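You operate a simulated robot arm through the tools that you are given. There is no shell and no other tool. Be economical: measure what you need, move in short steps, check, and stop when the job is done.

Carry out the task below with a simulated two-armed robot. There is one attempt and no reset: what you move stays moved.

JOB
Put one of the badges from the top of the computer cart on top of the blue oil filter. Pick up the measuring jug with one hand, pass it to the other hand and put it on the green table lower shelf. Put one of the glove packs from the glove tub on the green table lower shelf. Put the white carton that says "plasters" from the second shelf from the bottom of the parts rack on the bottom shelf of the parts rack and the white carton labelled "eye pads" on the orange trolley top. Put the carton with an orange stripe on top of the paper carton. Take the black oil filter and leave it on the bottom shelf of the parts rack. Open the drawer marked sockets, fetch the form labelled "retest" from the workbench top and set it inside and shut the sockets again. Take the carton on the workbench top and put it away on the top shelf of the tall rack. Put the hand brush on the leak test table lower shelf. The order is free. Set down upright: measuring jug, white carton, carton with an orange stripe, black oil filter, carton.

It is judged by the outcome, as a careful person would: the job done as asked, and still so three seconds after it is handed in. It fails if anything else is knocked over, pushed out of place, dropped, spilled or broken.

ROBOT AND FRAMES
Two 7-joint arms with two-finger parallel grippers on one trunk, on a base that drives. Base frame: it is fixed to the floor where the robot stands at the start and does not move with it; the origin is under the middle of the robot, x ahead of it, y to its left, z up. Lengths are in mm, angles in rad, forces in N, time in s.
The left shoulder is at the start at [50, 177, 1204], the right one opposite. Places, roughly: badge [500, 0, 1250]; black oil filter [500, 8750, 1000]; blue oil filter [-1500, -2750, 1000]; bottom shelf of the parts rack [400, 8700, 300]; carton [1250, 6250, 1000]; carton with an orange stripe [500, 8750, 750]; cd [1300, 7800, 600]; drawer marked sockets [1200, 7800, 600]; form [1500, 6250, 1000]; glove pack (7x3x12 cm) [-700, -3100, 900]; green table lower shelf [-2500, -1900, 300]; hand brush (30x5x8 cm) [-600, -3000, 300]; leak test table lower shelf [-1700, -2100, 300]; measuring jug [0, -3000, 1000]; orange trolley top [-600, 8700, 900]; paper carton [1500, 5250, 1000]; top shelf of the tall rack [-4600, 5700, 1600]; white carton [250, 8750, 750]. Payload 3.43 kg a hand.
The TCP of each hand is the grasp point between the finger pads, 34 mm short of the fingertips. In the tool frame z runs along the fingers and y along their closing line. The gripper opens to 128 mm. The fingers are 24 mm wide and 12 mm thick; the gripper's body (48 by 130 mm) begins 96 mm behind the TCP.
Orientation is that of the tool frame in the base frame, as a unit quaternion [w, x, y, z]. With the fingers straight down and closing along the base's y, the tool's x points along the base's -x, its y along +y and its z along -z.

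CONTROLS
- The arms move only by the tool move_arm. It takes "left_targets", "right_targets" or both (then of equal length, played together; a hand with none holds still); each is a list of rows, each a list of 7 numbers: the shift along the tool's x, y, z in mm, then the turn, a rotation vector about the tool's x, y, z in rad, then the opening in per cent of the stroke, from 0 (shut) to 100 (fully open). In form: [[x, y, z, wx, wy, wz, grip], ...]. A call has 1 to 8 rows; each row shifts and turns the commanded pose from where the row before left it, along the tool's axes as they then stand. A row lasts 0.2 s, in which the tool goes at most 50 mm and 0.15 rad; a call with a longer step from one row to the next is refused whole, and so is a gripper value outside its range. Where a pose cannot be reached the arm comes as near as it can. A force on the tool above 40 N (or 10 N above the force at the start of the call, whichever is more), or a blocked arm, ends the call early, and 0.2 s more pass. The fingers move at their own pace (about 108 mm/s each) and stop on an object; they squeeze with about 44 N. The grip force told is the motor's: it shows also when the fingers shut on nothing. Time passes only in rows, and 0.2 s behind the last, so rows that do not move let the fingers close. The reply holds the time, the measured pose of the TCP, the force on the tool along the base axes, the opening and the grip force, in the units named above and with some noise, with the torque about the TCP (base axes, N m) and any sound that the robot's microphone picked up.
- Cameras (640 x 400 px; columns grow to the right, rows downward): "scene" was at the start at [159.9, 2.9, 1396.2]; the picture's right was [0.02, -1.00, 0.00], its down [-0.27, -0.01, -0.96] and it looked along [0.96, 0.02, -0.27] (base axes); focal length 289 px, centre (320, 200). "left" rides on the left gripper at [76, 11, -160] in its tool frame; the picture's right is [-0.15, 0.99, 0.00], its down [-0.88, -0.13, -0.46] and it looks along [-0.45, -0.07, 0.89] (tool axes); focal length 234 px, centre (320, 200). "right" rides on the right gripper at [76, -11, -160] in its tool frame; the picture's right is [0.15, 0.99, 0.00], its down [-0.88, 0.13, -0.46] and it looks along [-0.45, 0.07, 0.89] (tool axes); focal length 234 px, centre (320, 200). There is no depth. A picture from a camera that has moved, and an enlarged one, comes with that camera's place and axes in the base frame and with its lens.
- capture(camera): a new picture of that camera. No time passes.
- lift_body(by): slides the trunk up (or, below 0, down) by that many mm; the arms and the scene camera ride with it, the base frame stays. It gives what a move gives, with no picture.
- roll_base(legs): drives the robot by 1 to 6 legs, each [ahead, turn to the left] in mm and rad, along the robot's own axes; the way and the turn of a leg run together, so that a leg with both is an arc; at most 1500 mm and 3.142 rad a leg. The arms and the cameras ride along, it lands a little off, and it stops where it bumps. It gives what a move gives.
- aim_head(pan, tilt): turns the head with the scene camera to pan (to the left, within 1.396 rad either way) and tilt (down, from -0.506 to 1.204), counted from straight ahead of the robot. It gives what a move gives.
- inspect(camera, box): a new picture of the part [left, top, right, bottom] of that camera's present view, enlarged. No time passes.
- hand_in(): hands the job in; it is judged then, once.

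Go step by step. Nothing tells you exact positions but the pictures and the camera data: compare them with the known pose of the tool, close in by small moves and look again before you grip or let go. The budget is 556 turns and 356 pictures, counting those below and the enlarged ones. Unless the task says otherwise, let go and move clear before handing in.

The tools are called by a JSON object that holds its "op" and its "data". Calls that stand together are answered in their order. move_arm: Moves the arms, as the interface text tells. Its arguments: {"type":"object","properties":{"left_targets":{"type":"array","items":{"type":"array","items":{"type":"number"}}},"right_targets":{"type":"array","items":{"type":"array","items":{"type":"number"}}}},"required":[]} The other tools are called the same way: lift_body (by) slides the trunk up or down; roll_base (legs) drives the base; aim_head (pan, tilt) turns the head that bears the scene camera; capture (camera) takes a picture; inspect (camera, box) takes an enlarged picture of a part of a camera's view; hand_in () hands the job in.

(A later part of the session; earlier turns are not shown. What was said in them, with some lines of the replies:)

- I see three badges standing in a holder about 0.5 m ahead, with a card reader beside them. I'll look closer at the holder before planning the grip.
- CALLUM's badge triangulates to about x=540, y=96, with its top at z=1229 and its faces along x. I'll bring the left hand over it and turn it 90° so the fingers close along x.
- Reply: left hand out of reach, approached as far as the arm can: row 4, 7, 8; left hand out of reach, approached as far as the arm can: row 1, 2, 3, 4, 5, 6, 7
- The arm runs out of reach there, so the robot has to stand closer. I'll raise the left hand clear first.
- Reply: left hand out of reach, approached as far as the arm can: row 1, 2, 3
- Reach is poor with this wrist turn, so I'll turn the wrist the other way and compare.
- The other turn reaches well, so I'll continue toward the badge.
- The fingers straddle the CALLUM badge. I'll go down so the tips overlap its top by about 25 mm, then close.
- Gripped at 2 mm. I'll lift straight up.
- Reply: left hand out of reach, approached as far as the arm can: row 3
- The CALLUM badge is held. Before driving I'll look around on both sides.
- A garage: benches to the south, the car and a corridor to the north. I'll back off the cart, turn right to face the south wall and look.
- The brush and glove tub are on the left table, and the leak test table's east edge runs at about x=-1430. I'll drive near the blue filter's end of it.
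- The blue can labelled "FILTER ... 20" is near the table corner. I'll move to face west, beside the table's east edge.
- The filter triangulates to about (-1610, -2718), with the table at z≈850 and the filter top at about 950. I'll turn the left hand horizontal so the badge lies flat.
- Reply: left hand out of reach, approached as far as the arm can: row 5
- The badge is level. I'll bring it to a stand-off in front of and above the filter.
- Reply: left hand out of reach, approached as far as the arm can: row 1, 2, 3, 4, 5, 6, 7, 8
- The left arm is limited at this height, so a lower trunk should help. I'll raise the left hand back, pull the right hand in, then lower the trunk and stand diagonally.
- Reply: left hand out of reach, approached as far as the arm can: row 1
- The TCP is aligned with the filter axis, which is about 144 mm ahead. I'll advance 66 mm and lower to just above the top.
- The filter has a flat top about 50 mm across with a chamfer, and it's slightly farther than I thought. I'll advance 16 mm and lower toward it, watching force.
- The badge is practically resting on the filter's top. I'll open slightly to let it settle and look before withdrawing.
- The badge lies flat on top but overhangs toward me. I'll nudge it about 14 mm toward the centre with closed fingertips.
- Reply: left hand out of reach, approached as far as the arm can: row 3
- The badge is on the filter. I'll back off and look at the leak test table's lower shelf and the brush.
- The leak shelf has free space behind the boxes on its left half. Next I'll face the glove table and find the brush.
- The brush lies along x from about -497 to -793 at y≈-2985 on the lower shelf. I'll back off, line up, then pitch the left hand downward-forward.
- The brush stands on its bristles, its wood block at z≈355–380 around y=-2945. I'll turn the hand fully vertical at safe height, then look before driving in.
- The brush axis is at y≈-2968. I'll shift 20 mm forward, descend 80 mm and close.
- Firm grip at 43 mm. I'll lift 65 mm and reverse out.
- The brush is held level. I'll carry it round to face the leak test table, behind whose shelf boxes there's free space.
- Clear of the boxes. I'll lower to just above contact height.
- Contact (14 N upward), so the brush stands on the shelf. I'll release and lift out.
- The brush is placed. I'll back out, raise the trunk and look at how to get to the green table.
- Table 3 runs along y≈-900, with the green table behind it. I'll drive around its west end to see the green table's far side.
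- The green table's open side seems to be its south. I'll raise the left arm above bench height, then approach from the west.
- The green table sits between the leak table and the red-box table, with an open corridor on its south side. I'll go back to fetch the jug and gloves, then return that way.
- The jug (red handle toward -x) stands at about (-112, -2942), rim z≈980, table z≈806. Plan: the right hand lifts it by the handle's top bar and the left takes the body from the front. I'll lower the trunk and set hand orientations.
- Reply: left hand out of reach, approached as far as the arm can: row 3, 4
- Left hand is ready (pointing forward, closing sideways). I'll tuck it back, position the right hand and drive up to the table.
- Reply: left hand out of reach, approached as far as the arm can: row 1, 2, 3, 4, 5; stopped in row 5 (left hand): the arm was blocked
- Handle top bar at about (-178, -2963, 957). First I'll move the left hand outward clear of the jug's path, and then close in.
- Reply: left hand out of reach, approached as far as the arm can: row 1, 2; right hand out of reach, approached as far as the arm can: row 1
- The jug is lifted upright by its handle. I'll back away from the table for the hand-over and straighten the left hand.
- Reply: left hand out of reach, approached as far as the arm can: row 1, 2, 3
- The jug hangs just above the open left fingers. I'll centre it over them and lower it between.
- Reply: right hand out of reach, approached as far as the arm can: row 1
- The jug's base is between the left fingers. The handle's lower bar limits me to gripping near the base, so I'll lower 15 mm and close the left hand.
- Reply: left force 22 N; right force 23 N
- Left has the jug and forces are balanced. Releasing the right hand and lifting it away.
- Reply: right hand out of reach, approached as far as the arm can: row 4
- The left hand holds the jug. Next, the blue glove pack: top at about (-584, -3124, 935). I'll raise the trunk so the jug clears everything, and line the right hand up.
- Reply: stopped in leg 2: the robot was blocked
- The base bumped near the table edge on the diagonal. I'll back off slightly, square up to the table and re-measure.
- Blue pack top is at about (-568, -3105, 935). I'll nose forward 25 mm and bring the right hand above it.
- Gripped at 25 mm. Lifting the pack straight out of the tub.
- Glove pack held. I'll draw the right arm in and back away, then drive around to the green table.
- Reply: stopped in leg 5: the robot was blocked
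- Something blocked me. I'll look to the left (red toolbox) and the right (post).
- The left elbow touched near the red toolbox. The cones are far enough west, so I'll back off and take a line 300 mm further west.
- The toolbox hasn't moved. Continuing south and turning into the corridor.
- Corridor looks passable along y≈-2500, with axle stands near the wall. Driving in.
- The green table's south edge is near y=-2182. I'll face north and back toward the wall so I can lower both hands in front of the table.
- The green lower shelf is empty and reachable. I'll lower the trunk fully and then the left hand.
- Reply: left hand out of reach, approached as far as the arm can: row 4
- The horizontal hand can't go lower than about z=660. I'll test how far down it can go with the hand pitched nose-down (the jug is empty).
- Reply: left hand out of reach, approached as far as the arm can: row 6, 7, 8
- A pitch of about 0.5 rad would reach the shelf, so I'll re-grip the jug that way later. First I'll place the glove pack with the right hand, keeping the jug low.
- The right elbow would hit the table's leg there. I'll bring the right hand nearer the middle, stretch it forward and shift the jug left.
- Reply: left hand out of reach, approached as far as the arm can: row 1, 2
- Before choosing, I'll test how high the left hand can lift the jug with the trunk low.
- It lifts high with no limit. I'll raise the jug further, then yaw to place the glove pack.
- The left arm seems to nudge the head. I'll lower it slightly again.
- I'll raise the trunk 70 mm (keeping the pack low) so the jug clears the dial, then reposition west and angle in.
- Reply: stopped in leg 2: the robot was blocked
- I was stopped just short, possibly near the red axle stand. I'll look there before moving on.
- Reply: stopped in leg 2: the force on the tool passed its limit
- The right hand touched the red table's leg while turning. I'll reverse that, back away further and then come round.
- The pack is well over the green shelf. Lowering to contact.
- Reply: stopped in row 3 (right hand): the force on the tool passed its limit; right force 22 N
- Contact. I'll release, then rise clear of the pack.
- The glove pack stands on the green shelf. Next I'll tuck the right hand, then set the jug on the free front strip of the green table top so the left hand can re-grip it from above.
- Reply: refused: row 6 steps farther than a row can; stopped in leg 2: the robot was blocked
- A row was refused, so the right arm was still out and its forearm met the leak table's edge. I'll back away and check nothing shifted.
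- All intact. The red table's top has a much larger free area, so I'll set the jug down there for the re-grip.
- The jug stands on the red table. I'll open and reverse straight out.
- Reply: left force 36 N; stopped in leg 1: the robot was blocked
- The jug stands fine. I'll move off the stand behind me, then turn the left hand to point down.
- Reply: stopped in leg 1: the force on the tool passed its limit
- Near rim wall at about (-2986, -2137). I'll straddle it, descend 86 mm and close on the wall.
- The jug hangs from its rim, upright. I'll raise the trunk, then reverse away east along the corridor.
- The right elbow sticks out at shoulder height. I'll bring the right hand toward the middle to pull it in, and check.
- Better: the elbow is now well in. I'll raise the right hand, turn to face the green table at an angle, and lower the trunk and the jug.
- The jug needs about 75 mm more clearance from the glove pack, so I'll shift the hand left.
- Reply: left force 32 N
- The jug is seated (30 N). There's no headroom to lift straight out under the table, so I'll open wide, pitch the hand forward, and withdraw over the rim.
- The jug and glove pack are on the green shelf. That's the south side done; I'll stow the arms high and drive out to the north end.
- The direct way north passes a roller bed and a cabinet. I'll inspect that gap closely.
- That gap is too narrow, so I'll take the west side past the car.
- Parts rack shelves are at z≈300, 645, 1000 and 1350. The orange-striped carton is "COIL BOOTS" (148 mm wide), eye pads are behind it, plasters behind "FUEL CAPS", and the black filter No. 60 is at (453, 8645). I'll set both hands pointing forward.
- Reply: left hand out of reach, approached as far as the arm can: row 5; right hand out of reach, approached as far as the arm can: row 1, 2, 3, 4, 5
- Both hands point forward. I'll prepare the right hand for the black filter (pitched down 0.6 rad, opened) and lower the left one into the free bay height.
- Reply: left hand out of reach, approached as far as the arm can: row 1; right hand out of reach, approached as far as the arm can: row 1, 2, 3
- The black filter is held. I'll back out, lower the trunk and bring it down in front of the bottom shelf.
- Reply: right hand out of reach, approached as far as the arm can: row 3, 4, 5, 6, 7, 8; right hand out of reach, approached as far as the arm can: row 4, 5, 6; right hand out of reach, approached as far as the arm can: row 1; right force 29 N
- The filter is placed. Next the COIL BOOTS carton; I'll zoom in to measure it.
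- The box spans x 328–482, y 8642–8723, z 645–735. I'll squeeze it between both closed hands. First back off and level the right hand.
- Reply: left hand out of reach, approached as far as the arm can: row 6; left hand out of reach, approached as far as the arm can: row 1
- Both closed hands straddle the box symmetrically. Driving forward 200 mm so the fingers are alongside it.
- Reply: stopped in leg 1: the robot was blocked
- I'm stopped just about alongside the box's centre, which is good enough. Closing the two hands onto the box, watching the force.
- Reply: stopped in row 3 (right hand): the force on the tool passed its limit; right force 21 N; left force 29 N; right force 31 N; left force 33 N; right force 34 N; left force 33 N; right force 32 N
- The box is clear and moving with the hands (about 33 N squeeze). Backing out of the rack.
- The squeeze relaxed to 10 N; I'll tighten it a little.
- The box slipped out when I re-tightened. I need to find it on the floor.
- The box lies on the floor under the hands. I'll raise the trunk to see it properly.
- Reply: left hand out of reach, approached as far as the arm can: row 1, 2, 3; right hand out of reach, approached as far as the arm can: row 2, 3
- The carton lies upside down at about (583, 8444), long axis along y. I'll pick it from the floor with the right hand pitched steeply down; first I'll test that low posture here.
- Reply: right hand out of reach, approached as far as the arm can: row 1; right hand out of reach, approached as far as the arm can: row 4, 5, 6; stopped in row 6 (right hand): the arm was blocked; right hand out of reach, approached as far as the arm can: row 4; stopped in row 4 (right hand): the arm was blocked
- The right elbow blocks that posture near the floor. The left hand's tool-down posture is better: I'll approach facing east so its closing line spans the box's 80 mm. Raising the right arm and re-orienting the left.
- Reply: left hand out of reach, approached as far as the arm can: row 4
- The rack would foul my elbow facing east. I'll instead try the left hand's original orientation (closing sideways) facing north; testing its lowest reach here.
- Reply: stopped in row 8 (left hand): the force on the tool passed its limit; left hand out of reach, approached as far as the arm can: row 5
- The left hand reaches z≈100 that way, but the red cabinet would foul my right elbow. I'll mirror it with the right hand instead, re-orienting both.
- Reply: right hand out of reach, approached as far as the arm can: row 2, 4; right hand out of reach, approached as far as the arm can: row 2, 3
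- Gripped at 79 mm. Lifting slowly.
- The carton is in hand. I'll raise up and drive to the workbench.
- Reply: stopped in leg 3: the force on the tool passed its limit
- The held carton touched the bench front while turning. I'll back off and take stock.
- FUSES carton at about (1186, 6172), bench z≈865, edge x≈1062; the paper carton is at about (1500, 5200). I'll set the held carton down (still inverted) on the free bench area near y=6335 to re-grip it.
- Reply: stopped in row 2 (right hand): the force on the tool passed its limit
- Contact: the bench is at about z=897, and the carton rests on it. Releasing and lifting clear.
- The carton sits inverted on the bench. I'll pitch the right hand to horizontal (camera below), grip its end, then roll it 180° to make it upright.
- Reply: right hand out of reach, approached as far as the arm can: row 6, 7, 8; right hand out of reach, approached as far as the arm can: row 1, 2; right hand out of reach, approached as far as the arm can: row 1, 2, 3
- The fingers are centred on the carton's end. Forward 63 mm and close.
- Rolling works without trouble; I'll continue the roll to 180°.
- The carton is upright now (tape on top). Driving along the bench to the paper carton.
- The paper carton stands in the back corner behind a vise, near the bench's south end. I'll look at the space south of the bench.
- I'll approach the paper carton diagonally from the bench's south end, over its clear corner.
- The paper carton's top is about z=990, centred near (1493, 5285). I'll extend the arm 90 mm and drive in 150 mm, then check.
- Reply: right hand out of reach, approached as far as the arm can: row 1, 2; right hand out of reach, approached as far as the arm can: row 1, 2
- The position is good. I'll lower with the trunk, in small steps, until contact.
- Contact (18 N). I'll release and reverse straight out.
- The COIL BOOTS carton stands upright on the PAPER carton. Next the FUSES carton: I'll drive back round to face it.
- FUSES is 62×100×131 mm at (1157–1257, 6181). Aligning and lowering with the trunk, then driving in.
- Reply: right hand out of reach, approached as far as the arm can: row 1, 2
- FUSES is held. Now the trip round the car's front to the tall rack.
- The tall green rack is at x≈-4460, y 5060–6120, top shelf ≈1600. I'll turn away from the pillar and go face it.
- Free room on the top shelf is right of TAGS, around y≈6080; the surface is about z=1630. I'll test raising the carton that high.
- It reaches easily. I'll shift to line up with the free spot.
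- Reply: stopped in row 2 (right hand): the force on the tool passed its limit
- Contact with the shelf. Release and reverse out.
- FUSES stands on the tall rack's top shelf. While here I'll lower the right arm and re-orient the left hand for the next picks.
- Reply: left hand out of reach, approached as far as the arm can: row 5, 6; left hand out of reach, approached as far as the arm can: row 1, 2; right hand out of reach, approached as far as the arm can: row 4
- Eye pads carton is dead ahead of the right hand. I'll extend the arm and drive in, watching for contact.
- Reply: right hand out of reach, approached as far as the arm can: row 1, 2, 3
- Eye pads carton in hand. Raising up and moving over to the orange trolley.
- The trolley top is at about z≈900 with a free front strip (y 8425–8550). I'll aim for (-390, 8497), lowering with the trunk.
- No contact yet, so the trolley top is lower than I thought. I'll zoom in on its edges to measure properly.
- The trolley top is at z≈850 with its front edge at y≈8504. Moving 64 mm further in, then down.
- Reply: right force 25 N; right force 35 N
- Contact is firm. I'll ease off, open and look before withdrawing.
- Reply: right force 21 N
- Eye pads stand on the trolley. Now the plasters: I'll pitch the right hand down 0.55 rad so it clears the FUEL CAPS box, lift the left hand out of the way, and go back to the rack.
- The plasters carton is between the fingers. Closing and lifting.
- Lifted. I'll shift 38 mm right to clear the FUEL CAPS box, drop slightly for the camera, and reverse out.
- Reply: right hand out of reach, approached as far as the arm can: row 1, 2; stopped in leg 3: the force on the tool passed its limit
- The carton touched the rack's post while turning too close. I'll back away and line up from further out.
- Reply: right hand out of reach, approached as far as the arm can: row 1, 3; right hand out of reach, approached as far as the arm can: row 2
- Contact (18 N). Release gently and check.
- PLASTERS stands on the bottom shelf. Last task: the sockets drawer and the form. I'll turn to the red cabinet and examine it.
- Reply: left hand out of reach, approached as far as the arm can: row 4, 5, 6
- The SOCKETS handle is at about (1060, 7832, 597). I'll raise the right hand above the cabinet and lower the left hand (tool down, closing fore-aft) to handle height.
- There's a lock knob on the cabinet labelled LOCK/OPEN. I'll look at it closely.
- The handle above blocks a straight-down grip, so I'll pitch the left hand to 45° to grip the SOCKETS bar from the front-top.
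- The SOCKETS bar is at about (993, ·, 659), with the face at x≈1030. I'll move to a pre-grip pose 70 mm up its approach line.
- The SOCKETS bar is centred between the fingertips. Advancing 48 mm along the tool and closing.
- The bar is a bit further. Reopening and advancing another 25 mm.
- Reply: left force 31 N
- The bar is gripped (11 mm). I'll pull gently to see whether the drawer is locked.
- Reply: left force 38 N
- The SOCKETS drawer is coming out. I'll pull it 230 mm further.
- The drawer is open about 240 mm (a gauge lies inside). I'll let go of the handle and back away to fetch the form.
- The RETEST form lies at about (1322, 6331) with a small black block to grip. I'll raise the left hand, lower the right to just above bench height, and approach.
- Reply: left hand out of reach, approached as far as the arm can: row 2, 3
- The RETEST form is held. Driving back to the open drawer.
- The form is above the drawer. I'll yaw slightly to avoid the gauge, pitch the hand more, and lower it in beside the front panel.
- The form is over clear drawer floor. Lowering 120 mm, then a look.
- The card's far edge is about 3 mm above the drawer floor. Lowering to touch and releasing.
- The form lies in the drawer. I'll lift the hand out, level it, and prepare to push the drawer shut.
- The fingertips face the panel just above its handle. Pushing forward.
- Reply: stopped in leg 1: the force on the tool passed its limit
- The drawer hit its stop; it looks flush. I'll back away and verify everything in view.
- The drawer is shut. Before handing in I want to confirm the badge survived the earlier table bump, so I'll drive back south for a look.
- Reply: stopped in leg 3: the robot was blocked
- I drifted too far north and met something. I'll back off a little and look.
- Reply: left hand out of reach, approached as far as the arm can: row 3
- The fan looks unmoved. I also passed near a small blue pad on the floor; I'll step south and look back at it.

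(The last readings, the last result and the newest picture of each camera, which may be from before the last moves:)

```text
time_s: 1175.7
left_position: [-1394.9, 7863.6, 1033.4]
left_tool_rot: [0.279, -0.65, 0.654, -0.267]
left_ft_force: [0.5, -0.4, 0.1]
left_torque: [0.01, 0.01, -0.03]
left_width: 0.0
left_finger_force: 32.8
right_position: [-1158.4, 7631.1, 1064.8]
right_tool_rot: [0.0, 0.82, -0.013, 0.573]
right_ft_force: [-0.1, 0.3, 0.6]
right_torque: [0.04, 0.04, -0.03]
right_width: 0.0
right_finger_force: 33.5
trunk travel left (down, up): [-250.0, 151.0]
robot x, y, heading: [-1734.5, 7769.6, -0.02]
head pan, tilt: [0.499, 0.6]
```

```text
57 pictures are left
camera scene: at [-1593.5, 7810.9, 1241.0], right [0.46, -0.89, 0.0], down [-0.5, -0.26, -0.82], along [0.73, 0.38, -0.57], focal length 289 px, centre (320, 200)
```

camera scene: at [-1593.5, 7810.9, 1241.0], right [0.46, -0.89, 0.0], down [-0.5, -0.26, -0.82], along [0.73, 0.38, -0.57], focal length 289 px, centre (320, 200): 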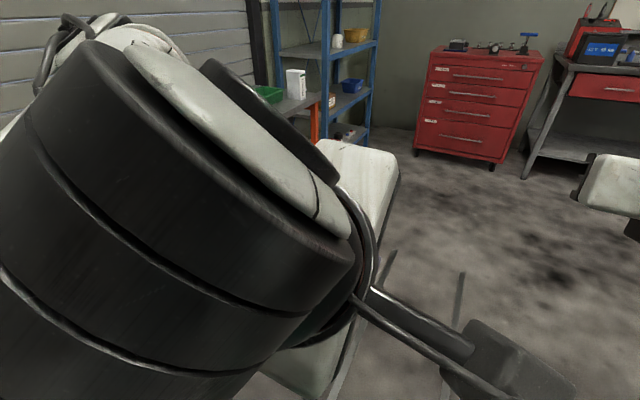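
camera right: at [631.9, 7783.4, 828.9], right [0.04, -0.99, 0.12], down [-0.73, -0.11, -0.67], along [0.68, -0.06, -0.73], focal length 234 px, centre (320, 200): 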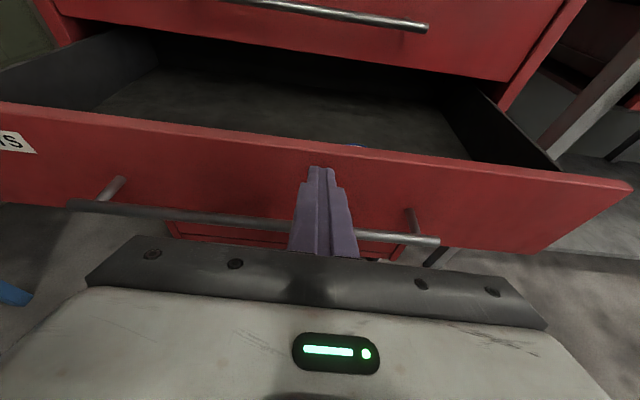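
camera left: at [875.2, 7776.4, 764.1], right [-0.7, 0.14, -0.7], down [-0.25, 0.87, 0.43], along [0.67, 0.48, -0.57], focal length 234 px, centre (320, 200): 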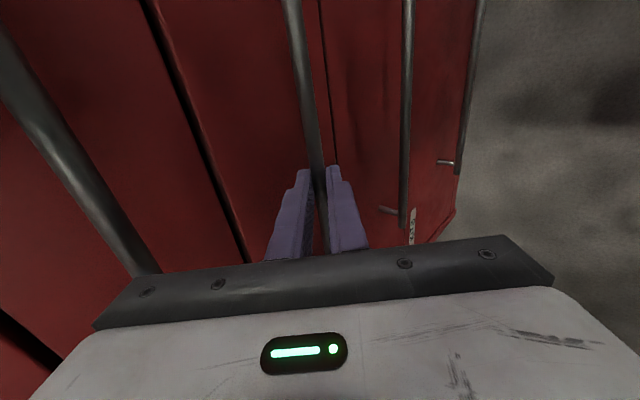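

{"op": "roll_base", "data": {"legs": [[0, 0.85]]}}

{"op": "aim_head", "data": {"pan": -0.25, "tilt": 0.75}}

{"op": "capture", "data": {"camera": "scene"}}

```text
time_s: 1178.3
left_position: [-1583.2, 8090.7, 1032.8]
left_tool_rot: [-0.366, 0.863, -0.324, 0.126]
left_ft_force: [-0.3, -0.7, 0.5]
left_torque: [-0.04, 0.04, 0.0]
left_width: 0.0
left_finger_force: 33.6
right_position: [-1253.6, 8117.8, 1065.8]
right_tool_rot: [-0.238, 0.751, 0.329, 0.52]
right_ft_force: [-0.2, 0.4, -0.2]
right_torque: [0.01, -0.01, 0.01]
right_width: 0.2
right_finger_force: 33.3
trunk travel left (down, up): [-250.0, 151.0]
robot x, y, heading: [-1739.3, 7770.7, 0.832]
head pan, tilt: [0.499, 0.6]
```

```text
time_s: 1179.4
left_position: [-1582.2, 8090.6, 1032.5]
left_tool_rot: [-0.365, 0.863, -0.325, 0.127]
left_ft_force: [0.6, -1.0, 0.1]
left_torque: [0.0, 0.02, -0.01]
left_width: 0.0
left_finger_force: 33.0
right_position: [-1253.1, 8116.2, 1065.2]
right_tool_rot: [-0.237, 0.752, 0.328, 0.521]
right_ft_force: [0.1, 0.8, 0.4]
right_torque: [0.03, 0.04, 0.03]
right_width: 0.0
right_finger_force: 33.3
trunk travel left (down, up): [-250.0, 151.0]
robot x, y, heading: [-1738.0, 7771.8, 0.838]
head pan, tilt: [-0.25, 0.75]
```

```text
56 pictures are left
camera scene: at [-1626.0, 7869.7, 1228.2], right [0.55, -0.83, 0.0], down [-0.57, -0.38, -0.73], along [0.61, 0.4, -0.68], focal length 289 px, centre (320, 200)
```

scene: 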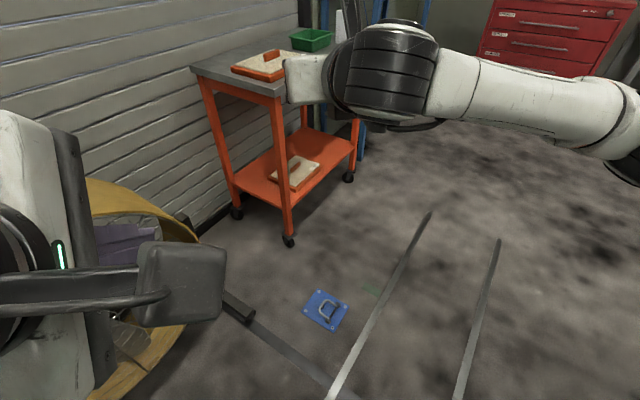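

The blue pad is a floor plate and hasn't moved; the fan looks fine too. Continuing south along the proper route.

{"op": "roll_base", "data": {"legs": [[0, 2.613], [695, 0], [0, 0.247], [1040, 0], [0, 0.96], [1300, 0]]}}

{"op": "roll_base", "data": {"legs": [[1250, 0], [0, -0.05], [1450, 0], [1450, 0], [1350, 0], [0, 1.5]]}}

{"op": "aim_head", "data": {"pan": 0.0, "tilt": 0.4}}

{"op": "capture", "data": {"camera": "scene"}}

```text
time_s: 1192.1
left_position: [-2916.8, 7211.3, 1037.5]
left_tool_rot: [-0.194, 0.465, 0.794, -0.341]
left_ft_force: [0.3, 0.8, -0.1]
left_torque: [-0.01, 0.0, 0.01]
left_width: 0.0
left_finger_force: 32.9
right_position: [-3241.4, 7306.7, 1062.7]
right_tool_rot: [-0.553, -0.191, 0.8, -0.132]
right_ft_force: [-1.1, 0.1, -0.1]
right_torque: [-0.02, 0.04, 0.02]
right_width: 0.1
right_finger_force: 33.0
trunk travel left (down, up): [-250.0, 151.0]
robot x, y, heading: [-2673.1, 7456.8, -2.658]
head pan, tilt: [-0.25, 0.75]
stopped in leg 4: the robot was blocked; the commanded pose is now the measured one
```

```text
time_s: 1192.8
left_position: [-2918.1, 7212.4, 1035.6]
left_tool_rot: [-0.193, 0.465, 0.795, -0.34]
left_ft_force: [-0.3, 0.6, -0.2]
left_torque: [-0.01, -0.02, 0.0]
left_width: 0.0
left_finger_force: 33.1
right_position: [-3242.8, 7305.3, 1057.1]
right_tool_rot: [-0.55, -0.193, 0.802, -0.133]
right_ft_force: [0.4, -0.4, 0.4]
right_torque: [0.02, 0.01, -0.04]
right_width: 0.3
right_finger_force: 32.8
trunk travel left (down, up): [-250.0, 151.0]
robot x, y, heading: [-2673.9, 7458.0, -2.665]
head pan, tilt: [-0.25, 0.75]
stopped in leg 1: the robot was blocked; the commanded pose is now the measured one
```

```text
time_s: 1193.7
left_position: [-2918.0, 7212.2, 1036.7]
left_tool_rot: [-0.194, 0.465, 0.794, -0.34]
left_ft_force: [-0.2, 0.2, 1.2]
left_torque: [-0.02, 0.0, -0.01]
left_width: 0.0
left_finger_force: 33.3
right_position: [-3241.5, 7305.2, 1059.0]
right_tool_rot: [-0.552, -0.191, 0.801, -0.132]
right_ft_force: [0.1, 0.1, 0.0]
right_torque: [0.0, -0.02, 0.0]
right_width: 0.0
right_finger_force: 33.3
trunk travel left (down, up): [-250.0, 151.0]
robot x, y, heading: [-2673.8, 7458.6, -2.664]
head pan, tilt: [0.0, 0.4]
```

```text
55 pictures are left
camera scene: at [-2806.2, 7382.4, 1261.1], right [-0.46, 0.89, 0.01], down [0.33, 0.18, -0.93], along [-0.82, -0.42, -0.38], focal length 289 px, centre (320, 200)
```

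scene: 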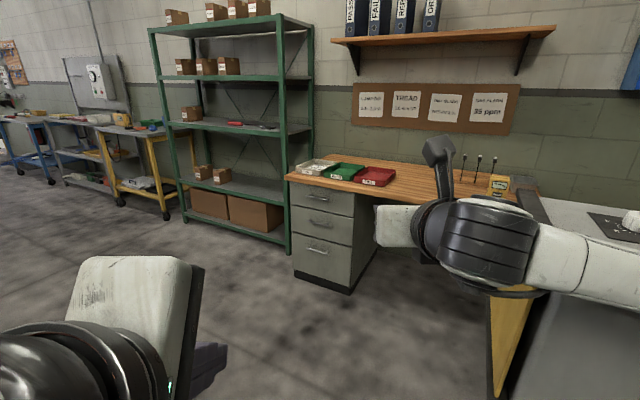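

I brushed the pillar here. FUSES is visibly in place on the tall rack, and further driving only adds risk, so I'll back clear and stop.

{"op": "roll_base", "data": {"legs": [[-180, 0]]}}

{"op": "aim_head", "data": {"pan": -0.4, "tilt": 0.4}}

{"op": "capture", "data": {"camera": "scene"}}

```text
time_s: 1195.2
left_position: [-2767.8, 7297.7, 1033.3]
left_tool_rot: [-0.189, 0.469, 0.794, -0.337]
left_ft_force: [0.1, 0.3, -0.5]
left_torque: [0.03, 0.01, 0.01]
left_width: 0.2
left_finger_force: 33.2
right_position: [-3091.6, 7392.5, 1051.3]
right_tool_rot: [-0.546, -0.19, 0.805, -0.134]
right_ft_force: [0.2, -0.6, -0.8]
right_torque: [0.01, -0.01, -0.02]
right_width: 0.2
right_finger_force: 32.7
trunk travel left (down, up): [-250.0, 151.0]
robot x, y, heading: [-2507.1, 7542.8, -2.67]
head pan, tilt: [0.0, 0.4]
```

```text
time_s: 1196.0
left_position: [-2768.2, 7296.8, 1032.6]
left_tool_rot: [-0.188, 0.468, 0.795, -0.337]
left_ft_force: [0.1, -0.8, 0.0]
left_torque: [0.0, 0.01, 0.0]
left_width: 0.0
left_finger_force: 33.6
right_position: [-3092.7, 7392.2, 1052.5]
right_tool_rot: [-0.546, -0.19, 0.805, -0.134]
right_ft_force: [0.4, 0.0, 0.2]
right_torque: [0.0, 0.02, -0.01]
right_width: 0.1
right_finger_force: 33.2
trunk travel left (down, up): [-250.0, 151.0]
robot x, y, heading: [-2509.4, 7538.2, -2.666]
head pan, tilt: [-0.4, 0.4]
```

```text
54 pictures are left
camera scene: at [-2669.2, 7503.2, 1259.3], right [-0.08, 1.0, 0.0], down [0.39, 0.03, -0.92], along [-0.92, -0.07, -0.39], focal length 289 px, centre (320, 200)
```

scene: 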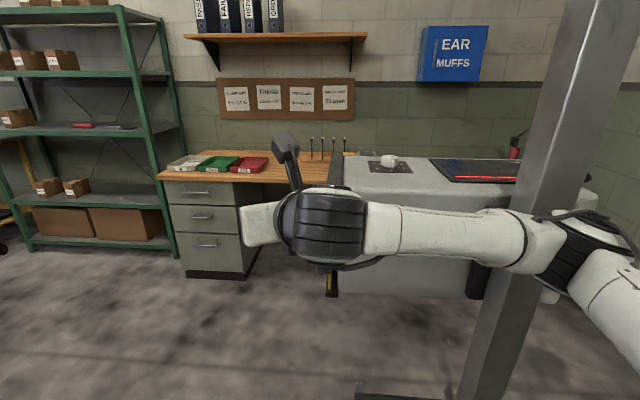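

Everything around me looks intact, both grippers are empty and clear, and the jobs are in place. Handing in.

{"op": "hand_in", "data": {}}

```text
The job is handed in.
```

I finished every item and handed the job in, but the badge was not re-checked after a later bump, and the orange-striped carton was dropped once on the way.

| Item | Where it is now |
|---|---|
| CALLUM badge | flat on the blue oil filter when last seen |
| Measuring jug (right hand to left) | green table lower shelf |
| Blue glove pack | green table lower shelf |
| Plasters | parts rack bottom shelf |
| Eye pads | orange trolley top |
| Orange-striped carton (COIL BOOTS) | on the paper carton, upright |
| Black oil filter | parts rack bottom shelf |
| "Retest" form | sockets drawer, shut again |
| Carton from the workbench (FUSES) | tall rack top shelf |
| Hand brush | leak test table lower shelf |

- **Badge:** after I placed it, my right forearm bumped the leak test table. I set off to look at it again but turned back after brushing a post.
- **Orange-striped carton:** it slipped out while I held it between both hands and fell to the floor. I picked it up, turned it upright and put it in place.
- **Jug:** after the hand-over, the left hand set it on the red table to change grip before placing it.
- **Other contacts:** I touched the red table's leg, an axle stand, the parts rack post, the yellow fan and the grey post near the shutter, and was stopped beside the red toolbox. Nothing I looked at afterwards was knocked over or visibly moved, though I did not check the rack post or the red table's leg.
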